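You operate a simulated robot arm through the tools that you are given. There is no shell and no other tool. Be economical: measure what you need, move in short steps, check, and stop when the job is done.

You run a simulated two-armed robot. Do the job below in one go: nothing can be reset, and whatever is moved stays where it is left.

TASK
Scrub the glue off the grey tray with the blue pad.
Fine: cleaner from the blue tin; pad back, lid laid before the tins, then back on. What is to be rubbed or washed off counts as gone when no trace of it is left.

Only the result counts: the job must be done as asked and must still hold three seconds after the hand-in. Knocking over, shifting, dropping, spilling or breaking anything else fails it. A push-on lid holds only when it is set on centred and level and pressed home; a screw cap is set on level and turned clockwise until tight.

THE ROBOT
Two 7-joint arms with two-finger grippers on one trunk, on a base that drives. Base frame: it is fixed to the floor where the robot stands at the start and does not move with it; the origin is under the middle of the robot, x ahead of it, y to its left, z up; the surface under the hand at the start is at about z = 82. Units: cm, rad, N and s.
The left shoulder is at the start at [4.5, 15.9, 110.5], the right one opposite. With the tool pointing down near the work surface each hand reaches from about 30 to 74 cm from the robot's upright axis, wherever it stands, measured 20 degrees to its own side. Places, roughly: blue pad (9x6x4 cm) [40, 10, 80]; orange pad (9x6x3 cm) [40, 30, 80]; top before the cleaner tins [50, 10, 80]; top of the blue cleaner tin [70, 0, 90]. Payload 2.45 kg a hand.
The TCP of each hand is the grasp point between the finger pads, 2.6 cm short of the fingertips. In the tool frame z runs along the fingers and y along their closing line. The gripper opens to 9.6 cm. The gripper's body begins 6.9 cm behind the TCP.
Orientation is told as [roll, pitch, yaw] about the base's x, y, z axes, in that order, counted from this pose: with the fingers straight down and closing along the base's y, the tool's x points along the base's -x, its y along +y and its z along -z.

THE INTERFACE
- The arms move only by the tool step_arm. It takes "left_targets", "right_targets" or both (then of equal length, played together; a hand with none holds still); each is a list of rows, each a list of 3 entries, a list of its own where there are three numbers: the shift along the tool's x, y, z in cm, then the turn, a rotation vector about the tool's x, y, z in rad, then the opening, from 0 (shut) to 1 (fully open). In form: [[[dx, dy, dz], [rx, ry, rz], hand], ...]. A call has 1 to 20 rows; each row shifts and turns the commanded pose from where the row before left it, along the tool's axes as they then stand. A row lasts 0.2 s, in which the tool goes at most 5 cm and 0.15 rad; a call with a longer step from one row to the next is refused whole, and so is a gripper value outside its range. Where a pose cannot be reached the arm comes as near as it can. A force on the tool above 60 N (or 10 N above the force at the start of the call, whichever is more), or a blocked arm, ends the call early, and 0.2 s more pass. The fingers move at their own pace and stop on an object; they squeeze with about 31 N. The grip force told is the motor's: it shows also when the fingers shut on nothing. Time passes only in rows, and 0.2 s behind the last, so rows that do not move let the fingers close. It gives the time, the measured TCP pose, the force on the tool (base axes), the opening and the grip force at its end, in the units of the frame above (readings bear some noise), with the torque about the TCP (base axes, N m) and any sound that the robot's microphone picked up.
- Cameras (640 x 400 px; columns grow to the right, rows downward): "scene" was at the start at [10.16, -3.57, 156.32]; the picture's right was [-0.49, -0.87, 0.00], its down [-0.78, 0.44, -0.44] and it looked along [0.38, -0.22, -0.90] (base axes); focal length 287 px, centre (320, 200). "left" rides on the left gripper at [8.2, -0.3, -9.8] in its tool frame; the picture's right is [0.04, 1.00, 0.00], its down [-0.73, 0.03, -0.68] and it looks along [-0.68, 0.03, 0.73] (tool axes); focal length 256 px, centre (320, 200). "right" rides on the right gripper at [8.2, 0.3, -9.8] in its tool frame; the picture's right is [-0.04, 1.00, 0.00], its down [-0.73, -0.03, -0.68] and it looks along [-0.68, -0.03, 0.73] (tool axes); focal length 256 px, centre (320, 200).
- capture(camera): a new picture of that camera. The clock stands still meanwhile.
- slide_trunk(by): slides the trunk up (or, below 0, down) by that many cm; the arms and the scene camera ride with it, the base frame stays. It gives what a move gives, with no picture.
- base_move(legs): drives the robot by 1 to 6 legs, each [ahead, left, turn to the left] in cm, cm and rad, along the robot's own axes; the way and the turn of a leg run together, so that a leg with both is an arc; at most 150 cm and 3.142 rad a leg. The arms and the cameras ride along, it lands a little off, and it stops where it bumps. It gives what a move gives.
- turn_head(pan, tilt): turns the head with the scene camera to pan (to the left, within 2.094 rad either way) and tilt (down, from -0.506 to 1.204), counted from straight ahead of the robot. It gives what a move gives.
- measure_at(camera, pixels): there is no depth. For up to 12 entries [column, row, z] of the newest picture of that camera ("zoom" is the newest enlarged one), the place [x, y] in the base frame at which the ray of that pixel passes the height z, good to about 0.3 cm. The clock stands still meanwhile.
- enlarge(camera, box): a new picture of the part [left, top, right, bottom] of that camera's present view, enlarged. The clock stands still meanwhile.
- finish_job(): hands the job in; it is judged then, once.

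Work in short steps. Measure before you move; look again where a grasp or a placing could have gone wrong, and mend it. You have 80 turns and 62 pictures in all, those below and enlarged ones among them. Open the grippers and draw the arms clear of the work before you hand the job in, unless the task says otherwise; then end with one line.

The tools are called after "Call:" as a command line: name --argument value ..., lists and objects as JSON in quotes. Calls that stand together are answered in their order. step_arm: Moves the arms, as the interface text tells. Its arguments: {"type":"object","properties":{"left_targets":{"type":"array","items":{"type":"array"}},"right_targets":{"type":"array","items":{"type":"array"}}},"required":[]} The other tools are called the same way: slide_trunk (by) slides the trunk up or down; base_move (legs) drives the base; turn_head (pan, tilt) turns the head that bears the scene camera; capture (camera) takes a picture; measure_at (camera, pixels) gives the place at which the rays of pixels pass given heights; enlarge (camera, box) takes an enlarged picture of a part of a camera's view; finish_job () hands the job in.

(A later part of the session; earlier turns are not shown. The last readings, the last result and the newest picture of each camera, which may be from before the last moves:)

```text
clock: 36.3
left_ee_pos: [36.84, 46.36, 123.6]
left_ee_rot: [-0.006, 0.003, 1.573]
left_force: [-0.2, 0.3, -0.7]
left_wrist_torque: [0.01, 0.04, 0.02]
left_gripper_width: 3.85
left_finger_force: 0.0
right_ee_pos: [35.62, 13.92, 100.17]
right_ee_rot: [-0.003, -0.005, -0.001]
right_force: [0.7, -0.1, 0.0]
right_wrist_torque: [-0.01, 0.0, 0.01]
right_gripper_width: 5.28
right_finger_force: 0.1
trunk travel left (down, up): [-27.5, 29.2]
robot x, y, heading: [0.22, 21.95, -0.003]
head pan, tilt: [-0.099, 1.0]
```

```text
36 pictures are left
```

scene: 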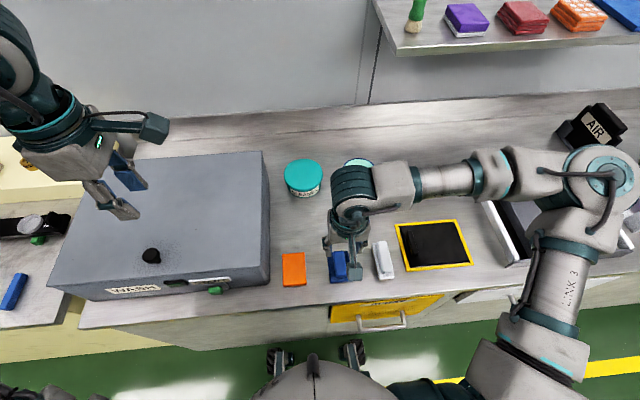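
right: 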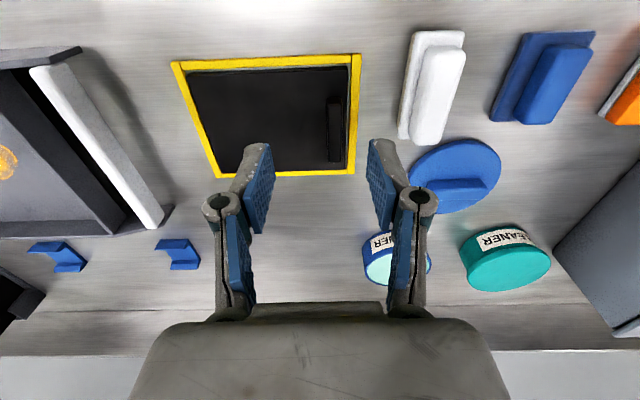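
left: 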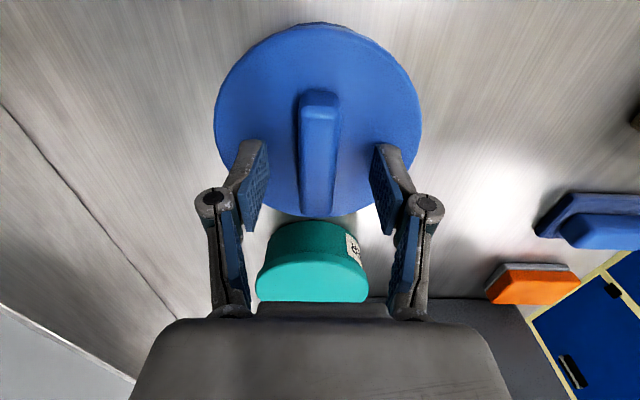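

Right hand is nearly over the pad. I centre and lower to z≈92, then look.

Call:
step_arm --right_targets '[[[-1.5, -0.4, 2], [0, 0, 0], 0.6], [[0, 0, 3], [0, 0, 0], 0.6], [[0, 0, 3], [0, 0, 0], 0.6], [[0, 0, 0], [0, 0, 0], 0.6]]'

Call:
capture --camera "right"

Call:
enlarge --camera "scene" --box '[280, 200, 420, 300]'

```text
clock: 37.3
left_ee_pos: [36.76, 46.11, 123.68]
left_ee_rot: [-0.006, 0.004, 1.571]
left_force: [0.2, -0.3, 0.0]
left_wrist_torque: [0.01, -0.03, -0.01]
left_gripper_width: 3.85
left_finger_force: 0.0
right_ee_pos: [37.28, 13.29, 92.07]
right_ee_rot: [-0.002, -0.007, -0.002]
right_force: [-0.4, -0.6, -0.4]
right_wrist_torque: [-0.01, 0.01, 0.0]
right_gripper_width: 5.76
right_finger_force: 0.0
trunk travel left (down, up): [-27.5, 29.2]
robot x, y, heading: [0.54, 21.78, -0.003]
head pan, tilt: [-0.099, 1.0]
```

```text
35 pictures are left
```

right: 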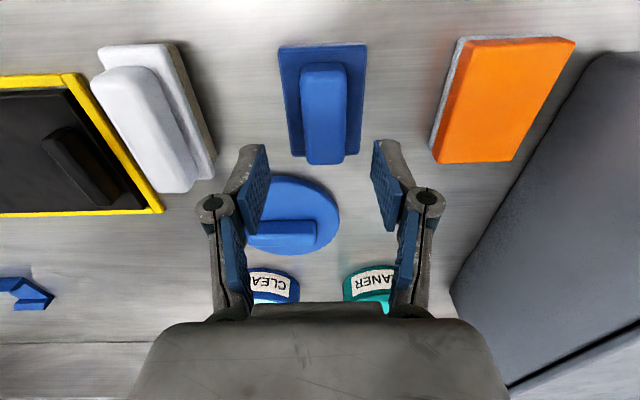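

```text
4.00 times, centred on (350, 250) of scene
```

zoom: 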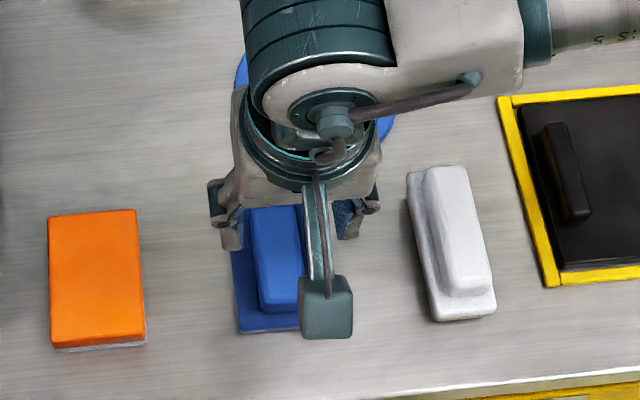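

Call:
measure_at --camera "right" --pixels '[[304, 66, 86], [343, 66, 86], [307, 162, 86], [344, 162, 86], [278, 47, 83], [366, 45, 83], [291, 155, 83], [359, 153, 83]]'

```text
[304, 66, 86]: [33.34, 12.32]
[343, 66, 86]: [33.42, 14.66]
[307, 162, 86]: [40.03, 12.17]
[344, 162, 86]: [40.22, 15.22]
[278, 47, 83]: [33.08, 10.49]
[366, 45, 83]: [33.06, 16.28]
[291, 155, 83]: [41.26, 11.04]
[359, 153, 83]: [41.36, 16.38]
```

The pad is centred about (37.1,13.5), matching the earlier view. I lower over the handle and creep to contact.

Call:
step_arm --right_targets '[[[0, 0.2, 2.5], [0, 0, 0], 0.6], [[0, 0, 2.5], [0, 0, 0], 0.6], [[0, 0, 0], [0, 0, 0], 0.6]]'

Call:
step_arm --right_targets '[[[0, 0, 0.3], [0, 0, 0], 0.6], [[0, 0, 0.3], [0, 0, 0], 0.6]]'

Call:
step_arm --right_targets '[[[0, 0, 0.3], [0, 0, 0], 0.6]]'

```text
clock: 38.1
left_ee_pos: [36.74, 46.24, 123.57]
left_ee_rot: [-0.005, 0.003, 1.573]
left_force: [0.8, -0.5, -0.5]
left_wrist_torque: [-0.01, 0.0, -0.03]
left_gripper_width: 3.85
left_finger_force: 0.1
right_ee_pos: [37.05, 11.98, 87.35]
right_ee_rot: [0.0, -0.005, 0.001]
right_force: [-0.8, 0.8, -0.1]
right_wrist_torque: [0.0, -0.03, 0.0]
right_gripper_width: 5.79
right_finger_force: 0.1
right hand out of reach, approached as far as the arm can: row 1, 2
trunk travel left (down, up): [-27.5, 29.2]
robot x, y, heading: [-0.21, 21.54, -0.002]
head pan, tilt: [-0.099, 1.0]
```

```text
clock: 38.7
left_ee_pos: [36.78, 46.16, 123.59]
left_ee_rot: [-0.005, 0.004, 1.573]
left_force: [0.0, -0.8, -0.2]
left_wrist_torque: [-0.04, 0.02, 0.02]
left_gripper_width: 3.83
left_finger_force: 0.1
right_ee_pos: [36.98, 11.91, 86.96]
right_ee_rot: [-0.002, -0.005, 0.0]
right_force: [0.3, 0.8, 0.3]
right_wrist_torque: [0.02, -0.02, 0.02]
right_gripper_width: 5.79
right_finger_force: 0.0
trunk travel left (down, up): [-27.5, 29.2]
robot x, y, heading: [0.17, 22.05, -0.004]
head pan, tilt: [-0.099, 1.0]
```

```text
clock: 39.1
left_ee_pos: [36.88, 46.08, 123.64]
left_ee_rot: [-0.006, 0.003, 1.572]
left_force: [0.1, -0.2, -0.4]
left_wrist_torque: [-0.03, 0.02, 0.03]
left_gripper_width: 3.86
left_finger_force: 0.0
right_ee_pos: [36.98, 11.76, 86.76]
right_ee_rot: [0.001, -0.006, 0.0]
right_force: [-0.5, -0.1, 0.8]
right_wrist_torque: [-0.01, -0.01, 0.02]
right_gripper_width: 5.77
right_finger_force: 0.1
trunk travel left (down, up): [-27.5, 29.2]
robot x, y, heading: [-0.06, 21.79, 0.002]
head pan, tilt: [-0.099, 1.0]
```

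The reach limit pulled the hand to y 11.8. I go back up and drive another 8 cm left.

Call:
step_arm --right_targets '[[[0, 0, -3], [0, 0, 0], 0.6], [[0, 0, -4], [0, 0, 0], 0.6], [[0, 0, -3], [0, 0, 0], 0.6]]'

Call:
base_move --legs '[[0, 9, 0]]'

```text
clock: 39.9
left_ee_pos: [36.77, 46.15, 123.7]
left_ee_rot: [-0.007, 0.004, 1.572]
left_force: [-0.6, 0.3, 0.1]
left_wrist_torque: [0.0, 0.01, 0.01]
left_gripper_width: 3.84
left_finger_force: 0.0
right_ee_pos: [36.85, 12.18, 96.64]
right_ee_rot: [-0.005, -0.003, 0.001]
right_force: [0.4, 0.4, 0.1]
right_wrist_torque: [0.01, 0.0, 0.01]
right_gripper_width: 5.78
right_finger_force: 0.1
trunk travel left (down, up): [-27.5, 29.2]
robot x, y, heading: [-0.02, 22.11, 0.002]
head pan, tilt: [-0.099, 1.0]
```

```text
clock: 41.0
left_ee_pos: [36.75, 49.64, 124.52]
left_ee_rot: [-0.008, -0.035, 1.565]
left_force: [0.2, -1.3, -0.5]
left_wrist_torque: [0.19, -0.02, 0.02]
left_gripper_width: 3.85
left_finger_force: 0.0
right_ee_pos: [36.79, 16.68, 96.32]
right_ee_rot: [0.031, -0.004, -0.004]
right_force: [0.4, -0.8, 0.4]
right_wrist_torque: [0.09, 0.06, 0.01]
right_gripper_width: 5.73
right_finger_force: 0.0
trunk travel left (down, up): [-27.5, 29.2]
robot x, y, heading: [-0.19, 29.75, -0.0]
head pan, tilt: [-0.099, 1.0]
```

Readings look unsettled after the drive; I let it rest and check for a bump.

Call:
step_arm --right_targets '[[[0, 0, 0], [0, 0, 0], 0.6], [[0, 0, 0], [0, 0, 0], 0.6], [[0, 0, 0], [0, 0, 0], 0.6]]'

Call:
capture --camera "scene"

```text
clock: 41.8
left_ee_pos: [36.6, 50.23, 124.38]
left_ee_rot: [-0.008, -0.028, 1.563]
left_force: [0.8, -0.3, -0.2]
left_wrist_torque: [0.07, -0.03, 0.0]
left_gripper_width: 3.84
left_finger_force: 0.0
right_ee_pos: [36.73, 17.09, 96.56]
right_ee_rot: [0.024, -0.005, -0.005]
right_force: [-0.3, -1.1, 0.2]
right_wrist_torque: [0.03, 0.01, -0.04]
right_gripper_width: 5.77
right_finger_force: 0.1
trunk travel left (down, up): [-27.5, 29.2]
robot x, y, heading: [0.13, 29.38, -0.003]
head pan, tilt: [-0.099, 1.0]
```

```text
33 pictures are left
```

scene: 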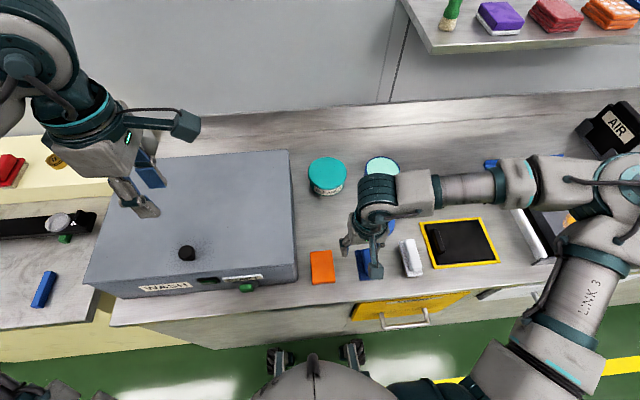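

The whole robot leans slightly (roll 0.025), so something on the left is blocking it. I back off right 5 cm and look left.

Call:
base_move --legs '[[0, -5, 0]]'

Call:
turn_head --pan 1.3 --tilt 0.6

Call:
capture --camera "scene"

```text
clock: 42.7
left_ee_pos: [36.54, 46.54, 124.16]
left_ee_rot: [-0.009, -0.016, 1.564]
left_force: [0.3, -0.7, -1.1]
left_wrist_torque: [0.03, -0.03, 0.0]
left_gripper_width: 3.84
left_finger_force: 0.1
right_ee_pos: [36.76, 13.13, 96.46]
right_ee_rot: [0.016, -0.008, -0.006]
right_force: [-0.3, -0.2, 0.6]
right_wrist_torque: [0.02, 0.02, -0.05]
right_gripper_width: 5.74
right_finger_force: 0.0
trunk travel left (down, up): [-27.5, 29.2]
robot x, y, heading: [0.11, 24.23, -0.004]
head pan, tilt: [-0.099, 1.0]
```

```text
clock: 44.2
left_ee_pos: [36.24, 47.18, 124.17]
left_ee_rot: [-0.013, -0.012, 1.564]
left_force: [-0.7, -0.5, -0.3]
left_wrist_torque: [0.03, 0.02, 0.01]
left_gripper_width: 3.85
left_finger_force: 0.1
right_ee_pos: [36.51, 13.65, 96.74]
right_ee_rot: [0.01, -0.01, -0.006]
right_force: [-0.2, -0.3, 0.3]
right_wrist_torque: [0.0, 0.01, 0.02]
right_gripper_width: 5.73
right_finger_force: 0.0
trunk travel left (down, up): [-27.5, 29.2]
robot x, y, heading: [-0.11, 24.35, 0.001]
head pan, tilt: [1.3, 0.6]
```

```text
32 pictures are left
```

scene: 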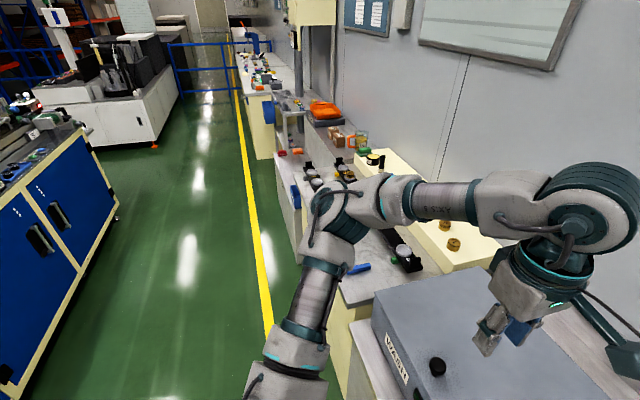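

Nothing visibly blocks the left arm and the lean is decaying. I let it settle before going on.

Call:
step_arm --right_targets '[[[0, 0, 0], [0, 0, 0], 0.6], [[0, 0, 0], [0, 0, 0], 0.6], [[0, 0, 0], [0, 0, 0], 0.6], [[0, 0, 0], [0, 0, 0], 0.6], [[0, 0, 0], [0, 0, 0], 0.6], [[0, 0, 0], [0, 0, 0], 0.6], [[0, 0, 0], [0, 0, 0], 0.6], [[0, 0, 0], [0, 0, 0], 0.6], [[0, 0, 0], [0, 0, 0], 0.6], [[0, 0, 0], [0, 0, 0], 0.6]]'

Call:
turn_head --pan 0.0 --tilt 1.15

Call:
capture --camera "scene"

```text
clock: 46.5
left_ee_pos: [36.26, 47.53, 124.15]
left_ee_rot: [-0.011, -0.011, 1.565]
left_force: [-0.3, -0.4, 0.5]
left_wrist_torque: [-0.03, 0.01, 0.0]
left_gripper_width: 3.85
left_finger_force: 0.0
right_ee_pos: [36.56, 13.77, 96.81]
right_ee_rot: [0.008, -0.008, -0.005]
right_force: [0.4, 0.2, 0.1]
right_wrist_torque: [0.02, 0.01, 0.0]
right_gripper_width: 5.77
right_finger_force: 0.1
trunk travel left (down, up): [-27.5, 29.2]
robot x, y, heading: [-0.0, 24.7, -0.0]
head pan, tilt: [1.3, 0.6]
```

```text
clock: 47.9
left_ee_pos: [36.26, 47.64, 124.19]
left_ee_rot: [-0.01, -0.01, 1.563]
left_force: [0.0, -0.1, 0.0]
left_wrist_torque: [0.0, 0.02, -0.02]
left_gripper_width: 3.81
left_finger_force: 0.0
right_ee_pos: [36.46, 13.91, 96.74]
right_ee_rot: [0.008, -0.008, -0.005]
right_force: [-0.3, 0.1, 0.9]
right_wrist_torque: [-0.02, 0.03, -0.02]
right_gripper_width: 5.76
right_finger_force: 0.1
trunk travel left (down, up): [-27.5, 29.2]
robot x, y, heading: [0.32, 24.86, -0.002]
head pan, tilt: [0.0, 1.15]
```

```text
31 pictures are left
```

scene: 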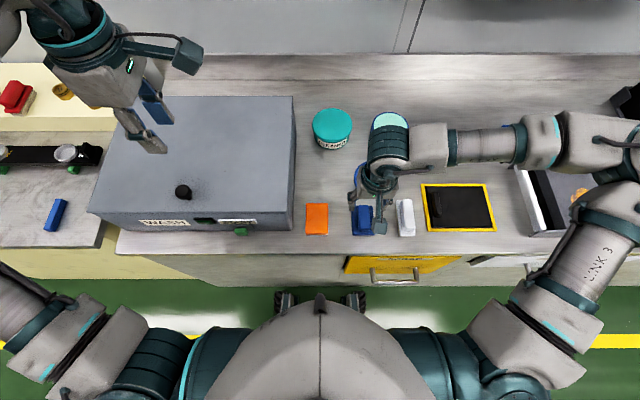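

Settled with only 0.008 rad lean, and the reach margin should suffice now. I lower over the pad again.

Call:
step_arm --right_targets '[[[-0.5, -0.4, 2.5], [0, 0, 0], 0.6], [[0, 0, 3], [0, 0, 0], 0.6], [[0, 0, 3], [0, 0, 0], 0.6], [[0, 0, 0], [0, 0, 0], 0.6]]'

Call:
capture --camera "right"

```text
clock: 48.9
left_ee_pos: [36.21, 47.56, 124.16]
left_ee_rot: [-0.012, -0.011, 1.562]
left_force: [0.8, -0.6, -0.2]
left_wrist_torque: [-0.04, 0.0, 0.07]
left_gripper_width: 3.83
left_finger_force: 0.0
right_ee_pos: [37.01, 13.49, 88.19]
right_ee_rot: [0.01, -0.012, -0.005]
right_force: [-1.0, 0.0, -0.3]
right_wrist_torque: [0.01, 0.0, 0.02]
right_gripper_width: 5.74
right_finger_force: 0.1
trunk travel left (down, up): [-27.5, 29.2]
robot x, y, heading: [0.15, 24.56, -0.002]
head pan, tilt: [0.0, 1.15]
```

```text
30 pictures are left
```

right: 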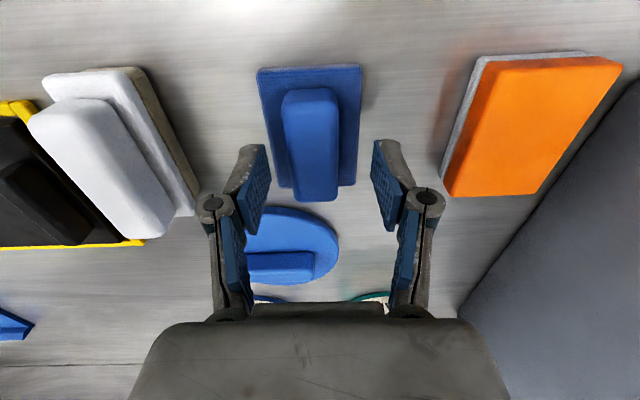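

Handle is between the fingers. I creep down to find the pad base.

Call:
step_arm --right_targets '[[[0, -0.15, 0.8], [0, 0, 0], 0.6], [[0, 0, 0.6], [0, 0, 0], 0.6], [[0, 0, 0], [0, 0, 0], 0.6]]'

Call:
step_arm --right_targets '[[[0, 0, 0.3], [0, 0, 0], 0.6]]'

Call:
step_arm --right_targets '[[[0, 0, 0.3], [0, 0, 0], 0.6]]'

```text
clock: 49.7
left_ee_pos: [36.15, 47.48, 124.18]
left_ee_rot: [-0.013, -0.01, 1.563]
left_force: [-0.3, -0.2, 0.3]
left_wrist_torque: [-0.03, -0.02, -0.03]
left_gripper_width: 3.85
left_finger_force: 0.1
right_ee_pos: [37.04, 13.38, 86.84]
right_ee_rot: [0.009, -0.008, -0.005]
right_force: [-0.2, -0.8, 0.1]
right_wrist_torque: [-0.01, 0.03, 0.0]
right_gripper_width: 5.78
right_finger_force: 0.2
trunk travel left (down, up): [-27.5, 29.2]
robot x, y, heading: [-0.09, 24.78, 0.002]
head pan, tilt: [0.0, 1.15]
```

```text
clock: 50.1
left_ee_pos: [36.22, 47.61, 124.23]
left_ee_rot: [-0.013, -0.009, 1.564]
left_force: [0.0, -0.2, 0.8]
left_wrist_torque: [0.03, 0.0, 0.02]
left_gripper_width: 3.85
left_finger_force: 0.2
right_ee_pos: [37.01, 13.4, 86.68]
right_ee_rot: [0.01, -0.007, -0.007]
right_force: [0.3, 0.6, -0.2]
right_wrist_torque: [0.01, 0.0, -0.04]
right_gripper_width: 5.76
right_finger_force: 0.0
trunk travel left (down, up): [-27.5, 29.2]
robot x, y, heading: [0.01, 24.72, -0.007]
head pan, tilt: [0.0, 1.15]
```

```text
clock: 50.5
left_ee_pos: [36.29, 47.56, 124.11]
left_ee_rot: [-0.014, -0.01, 1.564]
left_force: [-0.8, 0.3, -0.8]
left_wrist_torque: [0.07, 0.0, 0.01]
left_gripper_width: 3.88
left_finger_force: 0.1
right_ee_pos: [37.0, 13.42, 86.27]
right_ee_rot: [0.008, -0.008, -0.005]
right_force: [-0.4, -0.8, 0.0]
right_wrist_torque: [0.0, 0.02, -0.01]
right_gripper_width: 5.76
right_finger_force: 0.2
trunk travel left (down, up): [-27.5, 29.2]
robot x, y, heading: [0.26, 24.29, -0.003]
head pan, tilt: [0.0, 1.15]
```

Depth is good (tips ≈83.7, no contact). I close on the handle.

Call:
step_arm --right_targets '[[[0, 0, 0], [0, 0, 0], 0.3], [[0, 0, 0], [0, 0, 0], 0], [[0, 0, 0], [0, 0, 0], 0], [[0, 0, 0], [0, 0, 0], 0]]'

Call:
step_arm --right_targets '[[[0, 0, -1], [0, 0, 0], 0], [[0, 0, -3], [0, 0, 0], 0], [[0, 0, -4], [0, 0, 0], 0], [[0, 0, -4], [0, 0, 0], 0], [[0, 0, 0], [0, 0, 0], 0]]'

Call:
capture --camera "right"

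Call:
turn_head --pan -0.3 --tilt 1.0

Call:
capture --camera "scene"

```text
clock: 51.5
left_ee_pos: [36.15, 47.62, 124.18]
left_ee_rot: [-0.012, -0.008, 1.565]
left_force: [0.4, 0.1, 0.7]
left_wrist_torque: [0.01, 0.02, 0.0]
left_gripper_width: 3.82
left_finger_force: 0.0
right_ee_pos: [37.05, 13.49, 86.18]
right_ee_rot: [0.006, -0.007, -0.004]
right_force: [-0.8, 0.1, -0.2]
right_wrist_torque: [-0.02, 0.06, 0.0]
right_gripper_width: 2.89
right_finger_force: 30.7
trunk travel left (down, up): [-27.5, 29.2]
robot x, y, heading: [0.05, 24.79, -0.003]
head pan, tilt: [0.0, 1.15]
```

```text
clock: 52.7
left_ee_pos: [36.38, 47.58, 124.17]
left_ee_rot: [-0.01, -0.009, 1.566]
left_force: [0.1, 0.1, -0.2]
left_wrist_torque: [-0.01, -0.01, 0.0]
left_gripper_width: 3.85
left_finger_force: 0.0
right_ee_pos: [37.04, 13.33, 98.51]
right_ee_rot: [0.008, -0.008, -0.005]
right_force: [0.0, 0.4, -0.2]
right_wrist_torque: [-0.03, 0.0, 0.0]
right_gripper_width: 2.92
right_finger_force: 30.7
trunk travel left (down, up): [-27.5, 29.2]
robot x, y, heading: [0.07, 24.91, -0.0]
head pan, tilt: [0.0, 1.15]
```

```text
29 pictures are left
```

right: 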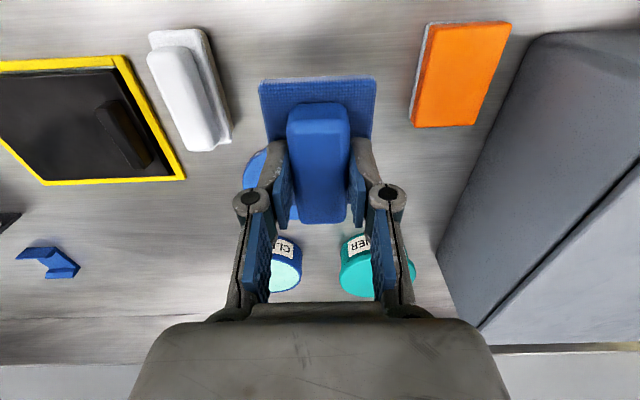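

```text
clock: 53.5
left_ee_pos: [36.22, 47.49, 124.25]
left_ee_rot: [-0.012, -0.01, 1.565]
left_force: [0.0, 0.2, 0.5]
left_wrist_torque: [-0.04, -0.03, -0.02]
left_gripper_width: 3.82
left_finger_force: 0.0
right_ee_pos: [37.01, 13.31, 98.33]
right_ee_rot: [0.009, -0.009, -0.004]
right_force: [0.1, 0.3, -0.4]
right_wrist_torque: [0.0, 0.01, 0.01]
right_gripper_width: 2.88
right_finger_force: 31.1
trunk travel left (down, up): [-27.5, 29.2]
robot x, y, heading: [0.02, 24.7, -0.001]
head pan, tilt: [-0.3, 1.0]
```

```text
28 pictures are left
```

scene: 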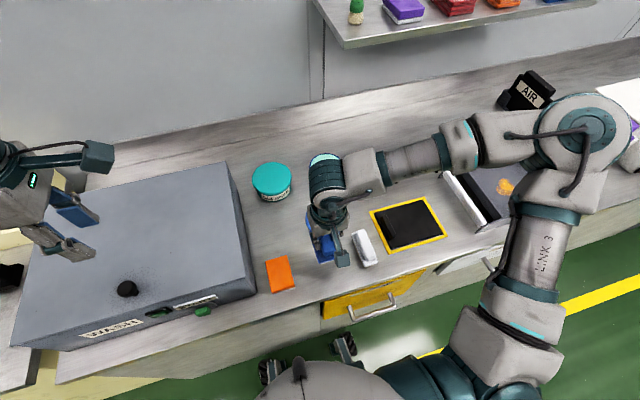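

Pad held (2.9 cm wide); its bottom is 4.2 cm below the TCP. I carry it over the tin at (65.6,3.4), high.

Call:
step_arm --right_targets '[[[0, 0, -1], [0, 0, 0], 0], [[-3.6, -1.24, 0], [0, 0, 0], 0], [[-3.6, -1.24, 0], [0, 0, 0], 0], [[-3.6, -1.24, 0], [0, 0, 0], 0], [[-3.6, -1.24, 0], [0, 0, 0], 0], [[-3.6, -1.24, 0], [0, 0, 0], 0], [[-3.6, -1.24, 0], [0, 0, 0], 0], [[-3.6, -1.24, 0], [0, 0, 0], 0], [[-3.4, -1.24, 0], [0, 0, 0], 0], [[0, 0, 0], [0, 0, 0], 0]]'

Call:
enlarge --camera "scene" --box '[230, 90, 440, 220]'

```text
clock: 55.7
left_ee_pos: [36.26, 47.43, 124.16]
left_ee_rot: [-0.013, -0.012, 1.565]
left_force: [0.1, -0.8, -0.3]
left_wrist_torque: [0.02, -0.02, -0.02]
left_gripper_width: 3.86
left_finger_force: 0.0
right_ee_pos: [61.46, 0.54, 99.54]
right_ee_rot: [0.008, -0.011, -0.004]
right_force: [-0.4, 0.1, -0.3]
right_wrist_torque: [-0.01, -0.06, -0.01]
right_gripper_width: 2.91
right_finger_force: 30.9
right hand out of reach, approached as far as the arm can: row 7, 8, 9
trunk travel left (down, up): [-27.5, 29.2]
robot x, y, heading: [0.09, 24.67, -0.001]
head pan, tilt: [-0.3, 1.0]
```

```text
3.05 times, centred on (335, 155) of scene
```

zoom: 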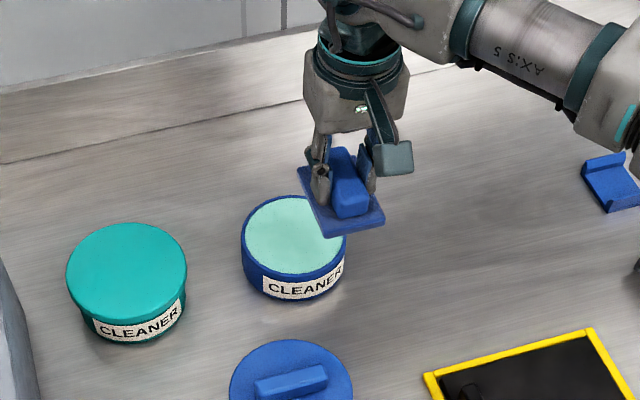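

The reach stopped at (61.5,0.5), likely a wrist limit. By symmetry with the left arm, a negative yaw should help: I turn −0.6 rad and go on toward the tin.

Call:
step_arm --right_targets '[[[0, 0, 0], [0, 0, 0.15], 0], [[0, 0, 0], [0, 0, 0.15], 0], [[0, 0, 0], [0, 0, 0.15], 0], [[0, 0, 0], [0, 0, 0.15], 0], [[0, 0, 0], [0, 0, 0], 0], [[-0.5, 2.3, 0], [0, 0, 0], 0], [[-1.3, 2.3, 0], [0, 0, 0], 0], [[0, 0, 0], [0, 0, 0], 0]]'

Call:
enlarge --camera "scene" --box '[230, 90, 440, 220]'

```text
clock: 57.5
left_ee_pos: [36.34, 47.53, 124.26]
left_ee_rot: [-0.011, -0.009, 1.564]
left_force: [0.4, 0.4, -0.2]
left_wrist_torque: [0.01, -0.02, 0.0]
left_gripper_width: 3.82
left_finger_force: 0.0
right_ee_pos: [61.08, 1.12, 99.31]
right_ee_rot: [0.014, -0.005, -0.606]
right_force: [-0.2, -0.4, 0.2]
right_wrist_torque: [-0.01, 0.01, -0.02]
right_gripper_width: 2.91
right_finger_force: 31.0
right hand out of reach, approached as far as the arm can: row 6, 7
trunk travel left (down, up): [-27.5, 29.2]
robot x, y, heading: [0.27, 24.59, -0.0]
head pan, tilt: [-0.3, 1.0]
```

```text
3.05 times, centred on (335, 155) of scene
```

zoom: 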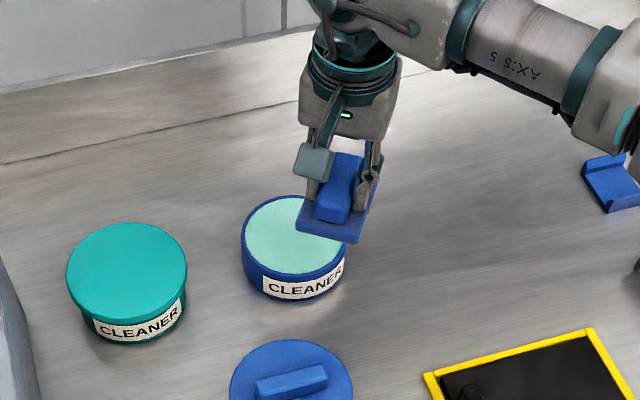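

Lower hands reach farther here, so I raise the trunk 10 cm and then bring the hand down and forward relative to it.

Call:
slide_trunk --by 10

Call:
step_arm --right_targets '[[[0, 0, 4], [0, 0, 0], 0], [[0, 0, 4], [0, 0, 0], 0], [[0, 0, 2], [0, 0, 0], 0], [[-1.2, 2.3, 0], [0, 0, 0], 0], [[-1.2, 2.1, 0], [0, 0, 0], 0], [[0, 0, 0], [0, 0, 0], 0]]'

```text
clock: 58.9
left_ee_pos: [36.44, 47.63, 134.13]
left_ee_rot: [-0.009, -0.011, 1.563]
left_force: [-0.1, -0.1, 0.4]
left_wrist_torque: [0.02, 0.0, -0.01]
left_gripper_width: 3.83
left_finger_force: 0.0
right_ee_pos: [60.29, 1.04, 112.86]
right_ee_rot: [0.052, -0.056, -0.609]
right_force: [-0.3, 0.4, -1.2]
right_wrist_torque: [-0.01, 0.01, 0.01]
right_gripper_width: 2.9
right_finger_force: 30.6
trunk travel left (down, up): [-37.5, 19.2]
robot x, y, heading: [0.11, 24.5, -0.002]
head pan, tilt: [-0.3, 1.0]
```

```text
clock: 60.2
left_ee_pos: [36.24, 47.5, 134.2]
left_ee_rot: [-0.012, -0.011, 1.564]
left_force: [-0.2, -1.0, 0.5]
left_wrist_torque: [0.0, 0.01, 0.0]
left_gripper_width: 3.83
left_finger_force: 0.0
right_ee_pos: [60.16, 0.46, 104.49]
right_ee_rot: [0.053, -0.058, -0.607]
right_force: [0.4, 0.4, -0.2]
right_wrist_torque: [0.04, 0.01, 0.0]
right_gripper_width: 2.9
right_finger_force: 30.6
right hand out of reach, approached as far as the arm can: row 2, 3, 4, 5
trunk travel left (down, up): [-37.5, 19.2]
robot x, y, heading: [-0.25, 24.62, -0.004]
head pan, tilt: [-0.3, 1.0]
```

The hand shows an odd tilt (0.05 rad) and rose more than the trunk; I look for a contact.

Call:
turn_head --pan -0.5 --tilt 0.7

Call:
capture --camera "scene"

```text
clock: 61.0
left_ee_pos: [36.26, 47.52, 134.14]
left_ee_rot: [-0.011, -0.01, 1.564]
left_force: [0.4, -0.4, -0.6]
left_wrist_torque: [-0.02, 0.0, -0.01]
left_gripper_width: 3.83
left_finger_force: 0.1
right_ee_pos: [60.15, 0.38, 104.45]
right_ee_rot: [0.053, -0.059, -0.609]
right_force: [0.2, -0.9, 0.2]
right_wrist_torque: [-0.02, -0.01, 0.01]
right_gripper_width: 2.9
right_finger_force: 31.2
trunk travel left (down, up): [-37.5, 19.2]
robot x, y, heading: [-0.0, 24.63, -0.003]
head pan, tilt: [-0.499, 0.7]
```

```text
25 pictures are left
```

scene: 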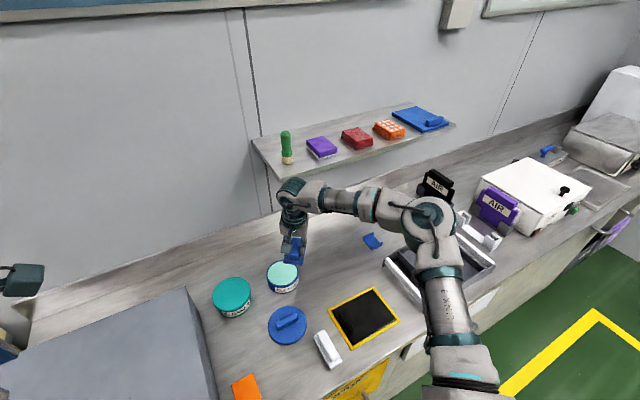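

The wrist (290,190) is close to the wall shelf's left front corner (272,178). I measure the shelf corner.

Call:
measure_at --camera "scene" --pixels '[[272, 180, 105], [272, 180, 115], [272, 180, 125], [455, 128, 115], [455, 128, 125], [252, 143, 115], [288, 190, 120], [288, 190, 125]]'

Call:
enlarge --camera "scene" --box '[210, 120, 450, 300]'

```text
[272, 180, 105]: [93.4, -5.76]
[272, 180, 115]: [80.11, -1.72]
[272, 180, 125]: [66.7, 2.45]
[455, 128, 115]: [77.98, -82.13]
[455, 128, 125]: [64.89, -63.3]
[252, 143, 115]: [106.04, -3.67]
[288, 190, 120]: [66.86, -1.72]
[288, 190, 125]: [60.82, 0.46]
```

```text
2.22 times, centred on (330, 210) of scene
```

zoom: 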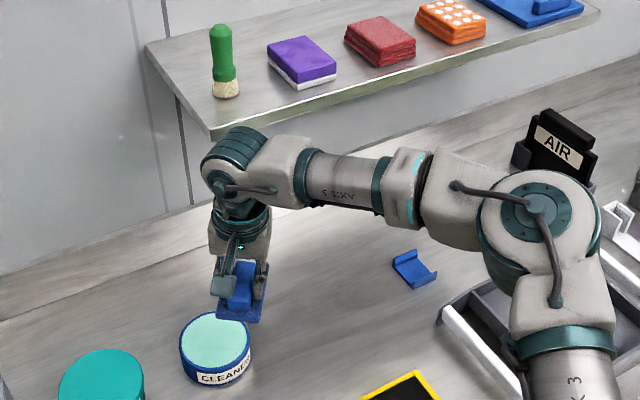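

The shelf's front edge (about x 70, z 119, y<0) blocks the right arm's forearm; the left arm came in freely beside the shelf end. So the left hand shall do this: I back the right hand off, undo the yaw, and lower the trunk.

Call:
step_arm --right_targets '[[[2.05, -1.43, 0], [0, 0, 0], 0], [[2.05, -1.43, 0], [0, 0, 0], 0], [[2.05, -1.43, 0], [0, 0, 0], 0], [[2.05, -1.43, 0], [0, 0, 0], 0], [[2.05, -1.43, 0], [0, 0, 0], 0], [[0, 0, 0], [0, 0, -0.15], 0], [[0, 0, 0], [0, 0, -0.15], 0], [[0, 0, 0], [0, 0, -0.15], 0], [[0, 0, 0], [0, 0, -0.15], 0], [[0, 0, 0], [0, 0, 0], 0]]'

Call:
slide_trunk --by -10

```text
clock: 63.2
left_ee_pos: [36.15, 47.52, 134.07]
left_ee_rot: [-0.012, -0.009, 1.565]
left_force: [0.6, 1.1, -0.7]
left_wrist_torque: [0.01, -0.01, -0.01]
left_gripper_width: 3.84
left_finger_force: 0.1
right_ee_pos: [47.64, 0.24, 103.6]
right_ee_rot: [0.01, -0.077, -0.004]
right_force: [0.3, 0.7, -0.1]
right_wrist_torque: [-0.03, -0.02, 0.01]
right_gripper_width: 2.88
right_finger_force: 30.4
trunk travel left (down, up): [-37.5, 19.2]
robot x, y, heading: [0.06, 24.74, 0.0]
head pan, tilt: [-0.499, 0.7]
```

```text
clock: 64.6
left_ee_pos: [36.16, 47.49, 124.26]
left_ee_rot: [-0.016, -0.011, 1.564]
left_force: [-1.2, -0.4, 0.3]
left_wrist_torque: [0.01, -0.02, -0.01]
left_gripper_width: 3.84
left_finger_force: 0.0
right_ee_pos: [47.7, 0.33, 93.76]
right_ee_rot: [0.011, -0.078, -0.005]
right_force: [-0.2, -0.6, -0.7]
right_wrist_torque: [0.01, -0.03, 0.02]
right_gripper_width: 2.91
right_finger_force: 31.1
trunk travel left (down, up): [-27.5, 29.2]
robot x, y, heading: [0.27, 24.75, -0.0]
head pan, tilt: [-0.499, 0.7]
```

The hand is still pitched −0.078; I level it, then carry the pad back over its own place.

Call:
step_arm --right_targets '[[[0, 0, -3], [0.011, 0.078, 0], 0], [[2.1, 2.6, 0], [0, 0, 0], 0], [[2.1, 2.6, 0], [0, 0, 0], 0], [[2.1, 2.6, 0], [0, 0, 0], 0], [[2.1, 2.6, 0], [0, 0, 0], 0], [[2.1, 2.6, 0], [0, 0, 0], 0], [[0, 0, 0], [0, 0, 0], 0], [[0, 0, 0], [0, 0, 0], 0]]'

```text
clock: 66.4
left_ee_pos: [36.29, 47.56, 124.1]
left_ee_rot: [-0.013, -0.011, 1.564]
left_force: [1.0, -0.8, -0.2]
left_wrist_torque: [0.01, -0.03, -0.02]
left_gripper_width: 3.86
left_finger_force: 0.1
right_ee_pos: [37.08, 13.37, 96.57]
right_ee_rot: [0.0, 0.002, -0.004]
right_force: [-0.1, -0.2, -0.7]
right_wrist_torque: [-0.02, 0.01, -0.01]
right_gripper_width: 2.87
right_finger_force: 30.8
trunk travel left (down, up): [-27.5, 29.2]
robot x, y, heading: [0.06, 24.63, -0.004]
head pan, tilt: [-0.499, 0.7]
```

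Level and over its place. I lower to just above the bench, then to contact.

Call:
step_arm --right_targets '[[[0, 0, 3], [0, 0, 0], 0], [[0, 0, 3], [0, 0, 0], 0], [[0, 0, 3], [0, 0, 0], 0], [[0, 0, 0.9], [0, 0, 0], 0], [[0, 0, 0], [0, 0, 0], 0]]'

Call:
step_arm --right_targets '[[[0, 0, 0.3], [0, 0, 0], 0], [[0, 0, 0.2], [0, 0, 0], 0]]'

```text
clock: 67.6
left_ee_pos: [36.11, 47.51, 124.22]
left_ee_rot: [-0.013, -0.01, 1.565]
left_force: [0.4, 0.9, -0.1]
left_wrist_torque: [0.01, -0.01, -0.02]
left_gripper_width: 3.84
left_finger_force: 0.1
right_ee_pos: [36.96, 13.27, 86.6]
right_ee_rot: [-0.001, 0.001, -0.006]
right_force: [0.2, 1.3, -1.0]
right_wrist_torque: [0.0, 0.0, 0.0]
right_gripper_width: 2.93
right_finger_force: 31.4
trunk travel left (down, up): [-27.5, 29.2]
robot x, y, heading: [0.09, 24.67, -0.002]
head pan, tilt: [-0.499, 0.7]
```

```text
clock: 68.2
left_ee_pos: [36.24, 47.47, 124.17]
left_ee_rot: [-0.011, -0.011, 1.564]
left_force: [-0.4, 0.1, -0.1]
left_wrist_torque: [-0.01, 0.02, -0.01]
left_gripper_width: 3.81
left_finger_force: 0.1
right_ee_pos: [36.85, 13.29, 86.3]
right_ee_rot: [-0.001, -0.001, -0.008]
right_force: [-0.5, -0.6, 5.9]
right_wrist_torque: [0.05, -0.25, -0.03]
right_gripper_width: 2.89
right_finger_force: 31.1
trunk travel left (down, up): [-27.5, 29.2]
robot x, y, heading: [0.17, 25.07, -0.004]
head pan, tilt: [-0.499, 0.7]
```

The pad is down (6 N). I release, rise, and withdraw the right hand to its own side.

Call:
step_arm --right_targets '[[[0, 0, 0], [0, 0, 0], 0.5], [[0, 0, 0], [0, 0, 0], 0.5], [[0, 0, -2], [0, 0, 0], 0.5], [[0, 0, -4], [0, 0, 0], 0.5], [[0, 0, -4.5], [0, 0, 0], 0.5], [[0, 0, -4.5], [0, 0, 0], 0.5], [[0, 0, -4.5], [0, 0, 0], 0.5], [[0, 0, -4.5], [0, 0, 0], 0.5], [[0, 0, -4.5], [0, 0, 0], 0.5], [[0, 0, -4.5], [0, 0, 0], 0.5], [[0, -4.5, -1], [0, 0, 0], 0.5], [[0, -4.5, 0], [0, 0, 0], 0.5], [[0, -4.5, 0], [0, 0, 0], 0.5], [[0, -4.5, 0], [0, 0, 0], 0.5], [[0, -4.5, 0], [0, 0, 0], 0.5]]'

Call:
base_move --legs '[[0, -24.5, 0]]'

Call:
turn_head --pan 0.1 --tilt 0.95

Call:
capture --camera "scene"

```text
clock: 71.4
left_ee_pos: [36.32, 47.38, 124.24]
left_ee_rot: [-0.012, -0.011, 1.566]
left_force: [-0.4, -0.2, -0.1]
left_wrist_torque: [0.01, 0.01, 0.03]
left_gripper_width: 3.85
left_finger_force: 0.0
right_ee_pos: [37.02, -9.45, 120.3]
right_ee_rot: [0.0, 0.002, -0.006]
right_force: [-0.6, -0.1, -0.3]
right_wrist_torque: [0.01, -0.02, 0.01]
right_gripper_width: 4.79
right_finger_force: 0.1
trunk travel left (down, up): [-27.5, 29.2]
robot x, y, heading: [-0.46, 24.85, 0.001]
head pan, tilt: [-0.499, 0.7]
```

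```text
clock: 73.2
left_ee_pos: [36.16, 23.04, 124.3]
left_ee_rot: [-0.013, -0.011, 1.566]
left_force: [-0.7, -0.2, 0.0]
left_wrist_torque: [0.04, -0.01, 0.04]
left_gripper_width: 3.85
left_finger_force: 0.0
right_ee_pos: [37.03, -33.69, 120.47]
right_ee_rot: [0.0, 0.001, -0.005]
right_force: [0.5, 0.1, -0.6]
right_wrist_torque: [0.01, 0.02, 0.0]
right_gripper_width: 4.81
right_finger_force: 0.1
trunk travel left (down, up): [-27.5, 29.2]
robot x, y, heading: [-0.03, 0.14, -0.0]
head pan, tilt: [-0.499, 0.7]
```

```text
clock: 74.2
left_ee_pos: [35.88, 23.75, 124.14]
left_ee_rot: [-0.014, -0.006, 1.566]
left_force: [-0.6, 0.5, 0.1]
left_wrist_torque: [0.01, 0.01, -0.01]
left_gripper_width: 3.85
left_finger_force: 0.0
right_ee_pos: [36.72, -32.95, 120.67]
right_ee_rot: [-0.007, -0.001, -0.006]
right_force: [0.1, 0.3, 0.0]
right_wrist_torque: [-0.04, -0.06, -0.01]
right_gripper_width: 4.79
right_finger_force: 0.0
trunk travel left (down, up): [-27.5, 29.2]
robot x, y, heading: [-0.17, 0.28, -0.0]
head pan, tilt: [0.099, 0.949]
```

```text
23 pictures are left
```

scene: 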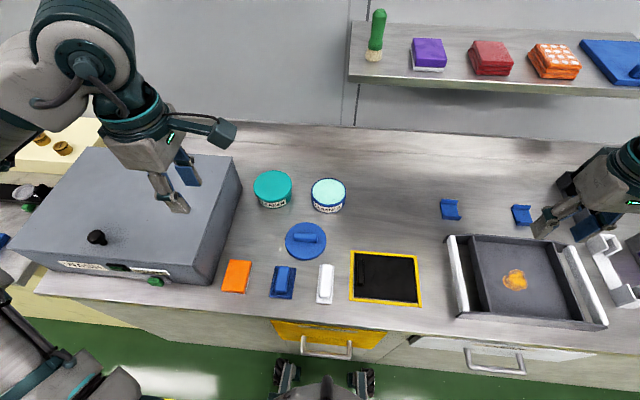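

All is in order; the pad is back near (283,280). Now the left hand: centre over the pad, turn to yaw 0, and come down to z≈98.

Call:
step_arm --left_targets '[[[3.5, -0.4, 0], [-0.006, -0.014, 0], 0.6], [[3.5, -0.4, 0], [0, 0, 0], 0.6], [[3.3, -0.3, 0], [0, 0, 0], 0.6], [[0, 0, 0], [0, 0, 0.1425], 0.6], [[0, 0, 0], [0, 0, 0.1425], 0.6], [[0, 0, 0], [0, 0, 0.1425], 0.6], [[0, 0, 0], [0, 0, 0.1425], 0.6], [[0, 0, 0], [0, 0, 0.1425], 0.6], [[0, 0, 0], [0, 0, 0.1425], 0.6], [[0, 0, 0], [0, 0, 0.1425], 0.6], [[0, 0, 0], [0, 0, 0.1425], 0.6], [[0, 0, 0], [0, 0, 0.1425], 0.6], [[0, 0, 0], [0, 0, 0.1425], 0.6], [[0, 0, 0], [0, 0, 0.1425], 0.6], [[0, 0, 4.5], [0, 0, 0], 0.6], [[0, 0, 4.5], [0, 0, 0], 0.6], [[0, 0, 4.5], [0, 0, 0], 0.6], [[0, 0, 4.5], [0, 0, 0], 0.6], [[0, 0, 4.5], [0, 0, 0], 0.6]]'

Call:
step_arm --left_targets '[[[0, 0, 0], [0, 0, 0], 0.6]]'

Call:
capture --camera "left"

```text
clock: 78.2
left_ee_pos: [37.41, 13.48, 101.44]
left_ee_rot: [0.022, -0.009, -0.002]
left_force: [0.0, 0.3, 0.6]
left_wrist_torque: [0.0, 0.02, 0.01]
left_gripper_width: 5.73
left_finger_force: 0.0
right_ee_pos: [36.67, -33.36, 120.47]
right_ee_rot: [-0.002, 0.0, -0.005]
right_force: [0.2, -0.1, -0.4]
right_wrist_torque: [0.0, 0.01, -0.02]
right_gripper_width: 4.8
right_finger_force: 0.0
trunk travel left (down, up): [-27.5, 29.2]
robot x, y, heading: [0.25, 0.19, -0.005]
head pan, tilt: [0.099, 0.949]
```

```text
clock: 78.6
left_ee_pos: [37.3, 13.33, 101.36]
left_ee_rot: [0.022, -0.008, -0.002]
left_force: [-0.4, 0.1, 0.5]
left_wrist_torque: [-0.02, 0.01, 0.01]
left_gripper_width: 5.74
left_finger_force: 0.1
right_ee_pos: [36.81, -33.41, 120.57]
right_ee_rot: [-0.004, 0.0, -0.005]
right_force: [-0.3, 0.2, -0.1]
right_wrist_torque: [-0.01, -0.02, -0.01]
right_gripper_width: 4.8
right_finger_force: 0.0
trunk travel left (down, up): [-27.5, 29.2]
robot x, y, heading: [0.13, 0.12, -0.0]
head pan, tilt: [0.099, 0.949]
```

```text
22 pictures are left
```

left: 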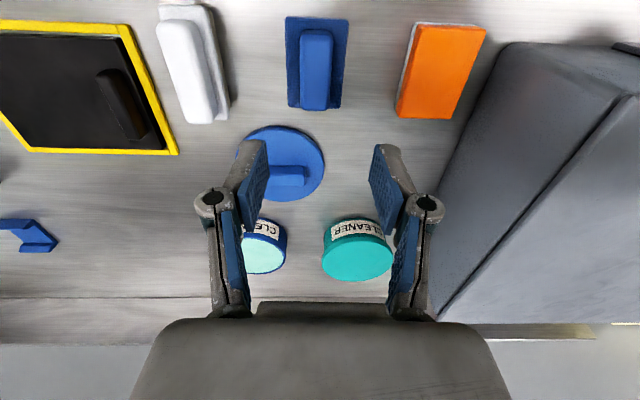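

Level the hand (roll 0.022) and measure the pad's handle in this view.

Call:
measure_at --camera "left" --pixels '[[302, 32, 86.2], [332, 32, 86.2], [300, 108, 86.2], [329, 108, 86.2], [286, 17, 83], [348, 18, 83], [288, 106, 83], [338, 107, 83]]'

Call:
step_arm --left_targets '[[[0, 0, 4], [0.022, 0.008, 0], 0.6], [[0, 0, 4.5], [0, 0, 0], 0.6], [[0, 0, 0], [0, 0, 0], 0.6]]'

```text
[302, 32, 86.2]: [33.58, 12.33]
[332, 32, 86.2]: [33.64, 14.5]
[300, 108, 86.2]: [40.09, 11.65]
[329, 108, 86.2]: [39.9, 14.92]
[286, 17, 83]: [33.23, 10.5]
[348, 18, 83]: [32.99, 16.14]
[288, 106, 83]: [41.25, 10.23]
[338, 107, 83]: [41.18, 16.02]
```

```text
clock: 79.4
left_ee_pos: [37.07, 13.55, 92.91]
left_ee_rot: [-0.001, 0.0, -0.001]
left_force: [-0.9, -0.5, -0.8]
left_wrist_torque: [0.0, 0.0, 0.03]
left_gripper_width: 5.77
left_finger_force: 0.1
right_ee_pos: [36.74, -33.39, 120.59]
right_ee_rot: [-0.004, -0.001, -0.005]
right_force: [-0.3, 0.6, 0.3]
right_wrist_torque: [0.0, 0.0, 0.0]
right_gripper_width: 4.79
right_finger_force: 0.2
trunk travel left (down, up): [-27.5, 29.2]
robot x, y, heading: [-0.2, 0.37, 0.001]
head pan, tilt: [0.099, 0.949]
```

Pad centre is (37.1,13.3), unchanged. I lower to z≈86.3 and close.

Call:
step_arm --left_targets '[[[0, -0.2, 3], [0, 0, 0], 0.6], [[0, 0, 2.6], [0, 0, 0], 0.6], [[0, 0, 0.8], [0, 0, 0], 0.6], [[0, 0, 0], [0, 0, 0], 0.6]]'

Call:
step_arm --left_targets '[[[0, 0, 0], [0, 0, 0], 0.3], [[0, 0, 0], [0, 0, 0], 0], [[0, 0, 0], [0, 0, 0], 0], [[0, 0, 0], [0, 0, 0], 0]]'

```text
clock: 80.4
left_ee_pos: [37.07, 13.74, 86.67]
left_ee_rot: [-0.002, -0.002, 0.0]
left_force: [1.7, 0.2, -1.1]
left_wrist_torque: [-0.01, 0.02, 0.02]
left_gripper_width: 5.75
left_finger_force: 0.1
right_ee_pos: [36.55, -33.04, 120.77]
right_ee_rot: [-0.006, -0.002, -0.006]
right_force: [0.1, 0.3, -0.5]
right_wrist_torque: [0.02, -0.03, 0.02]
right_gripper_width: 4.8
right_finger_force: 0.0
trunk travel left (down, up): [-27.5, 29.2]
robot x, y, heading: [0.17, 0.18, -0.004]
head pan, tilt: [0.099, 0.949]
```

```text
clock: 81.4
left_ee_pos: [37.06, 13.71, 86.62]
left_ee_rot: [-0.003, -0.002, -0.001]
left_force: [-0.3, 0.6, 0.2]
left_wrist_torque: [-0.03, -0.01, 0.06]
left_gripper_width: 2.92
left_finger_force: 30.9
right_ee_pos: [36.49, -33.13, 120.74]
right_ee_rot: [-0.006, -0.002, -0.005]
right_force: [-0.2, 0.4, 0.1]
right_wrist_torque: [-0.01, -0.01, 0.01]
right_gripper_width: 4.8
right_finger_force: 0.0
trunk travel left (down, up): [-27.5, 29.2]
robot x, y, heading: [-0.17, 0.3, -0.005]
head pan, tilt: [0.099, 0.949]
```

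Gripped (2.92 cm). I lift and carry it over the tin with the left arm.

Call:
step_arm --left_targets '[[[0, 0, -2], [0, 0, 0], 0], [[0, 0, -4], [0, 0, 0], 0], [[0, 0, -4], [0, 0, 0], 0], [[0, 0, -2], [0, 0, 0], 0], [[-3.56, -1.29, 0], [0, 0, 0], 0], [[-3.56, -1.29, 0], [0, 0, 0], 0], [[-3.56, -1.29, 0], [0, 0, 0], 0], [[-3.56, -1.29, 0], [0, 0, 0], 0], [[-3.56, -1.29, 0], [0, 0, 0], 0], [[-3.56, -1.29, 0], [0, 0, 0], 0], [[-3.56, -1.29, 0], [0, 0, 0], 0], [[-3.56, -1.29, 0], [0, 0, 0], 0], [[0, 0, 0], [0, 0, 0], 0]]'

Call:
enlarge --camera "scene" --box '[230, 110, 430, 235]'

```text
clock: 84.1
left_ee_pos: [65.86, 15.96, 96.71]
left_ee_rot: [0.04, 0.018, 0.134]
left_force: [1.8, -1.0, -2.7]
left_wrist_torque: [0.1, 0.16, 0.01]
left_gripper_width: 2.88
left_finger_force: 31.0
right_ee_pos: [43.74, -25.59, 117.63]
right_ee_rot: [0.033, 0.037, 0.112]
right_force: [1.7, 0.5, -2.0]
right_wrist_torque: [-0.01, 0.14, -0.02]
right_gripper_width: 4.81
right_finger_force: 0.1
trunk travel left (down, up): [-27.5, 29.2]
robot x, y, heading: [0.04, 7.16, 0.119]
head pan, tilt: [0.099, 0.949]
stopped in row 13 (left hand): the arm was blocked; the commanded pose is now the measured one
```

```text
3.20 times, centred on (330, 172) of scene
```

zoom: 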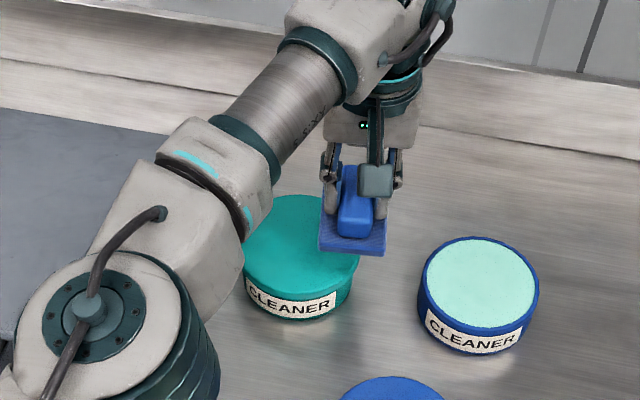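

The arm was blocked and the base got pushed (y 7, heading 0.12). I look over the whole scene before anything else.

Call:
turn_head --pan 0.05 --tilt 0.7

Call:
capture --camera "scene"

```text
clock: 84.9
left_ee_pos: [66.05, 17.48, 97.67]
left_ee_rot: [0.028, 0.011, 0.135]
left_force: [-0.1, -1.2, -1.9]
left_wrist_torque: [0.1, 0.03, -0.05]
left_gripper_width: 2.9
left_finger_force: 31.1
right_ee_pos: [42.78, -23.91, 118.94]
right_ee_rot: [0.016, 0.02, 0.116]
right_force: [0.0, 0.5, -0.8]
right_wrist_torque: [0.03, 0.07, -0.04]
right_gripper_width: 4.8
right_finger_force: 0.1
trunk travel left (down, up): [-27.5, 29.2]
robot x, y, heading: [0.29, 7.93, 0.117]
head pan, tilt: [0.051, 0.7]
```

```text
20 pictures are left
```

scene: 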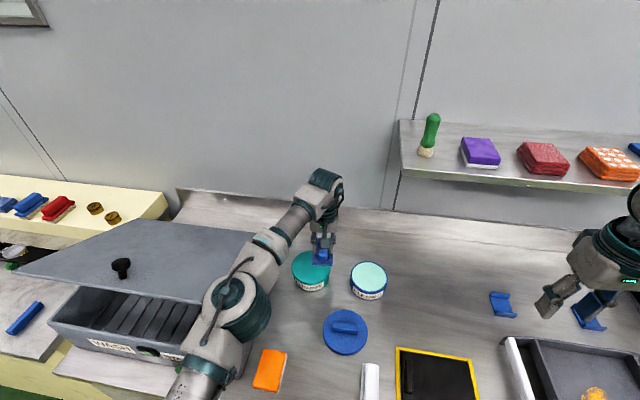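

The left elbow caught under the WASH machine's lid front and lifted it. I back the hand out slowly along its own path so the lid comes down with the elbow, then look.

Call:
step_arm --left_targets '[[[1.8, 0.3, 0], [0, 0, 0], 0], [[1.8, 0.3, 0], [0, 0, 0], 0], [[1.8, 0.3, 0], [0, 0, 0], 0], [[1.8, 0.3, 0], [0, 0, 0], 0], [[1.8, 0.3, 0], [0, 0, 0], 0], [[1.8, 0.3, 0], [0, 0, 0], 0], [[0, 0, 0], [0, 0, 0], 0]]'

Call:
turn_head --pan 0.5 --tilt 0.85

Call:
capture --camera "scene"

```text
clock: 85.7
left_ee_pos: [58.43, 8.9, 98.73]
left_ee_rot: [-0.006, 0.006, 0.031]
left_force: [0.7, -7.2, 1.3]
left_wrist_torque: [0.54, -0.06, -0.01]
left_gripper_width: 2.92
left_finger_force: 30.7
right_ee_pos: [38.76, -25.54, 118.72]
right_ee_rot: [0.175, 0.022, 0.13]
right_force: [0.2, 0.3, 1.5]
right_wrist_torque: [-0.06, -0.03, -0.02]
right_gripper_width: 4.81
right_finger_force: 0.0
trunk travel left (down, up): [-27.5, 29.2]
robot x, y, heading: [0.07, 7.05, 0.111]
head pan, tilt: [0.051, 0.7]
stopped in row 4 (left hand): the arm was blocked; the commanded pose is now the measured one
```

```text
clock: 86.6
left_ee_pos: [57.3, 28.21, 98.9]
left_ee_rot: [-0.068, -0.025, 0.172]
left_force: [2.9, 12.8, 2.0]
left_wrist_torque: [-1.11, 0.21, -0.08]
left_gripper_width: 2.9
left_finger_force: 31.2
right_ee_pos: [38.15, -11.26, 121.96]
right_ee_rot: [-0.075, -0.003, 0.129]
right_force: [-0.9, -3.3, -0.1]
right_wrist_torque: [0.32, -0.04, 0.01]
right_gripper_width: 4.81
right_finger_force: 0.1
trunk travel left (down, up): [-27.5, 29.2]
robot x, y, heading: [0.65, 8.78, 0.135]
head pan, tilt: [0.499, 0.85]
```

```text
19 pictures are left
```

scene: 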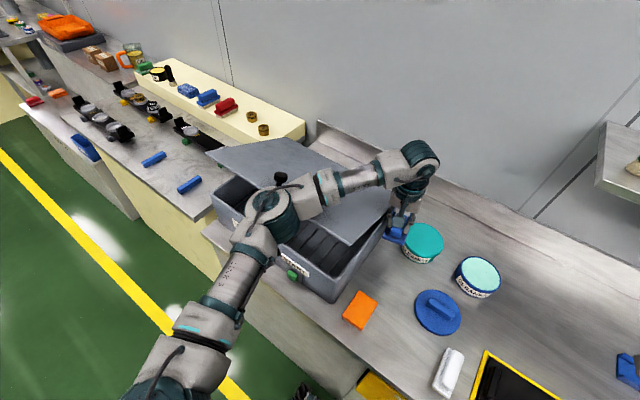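

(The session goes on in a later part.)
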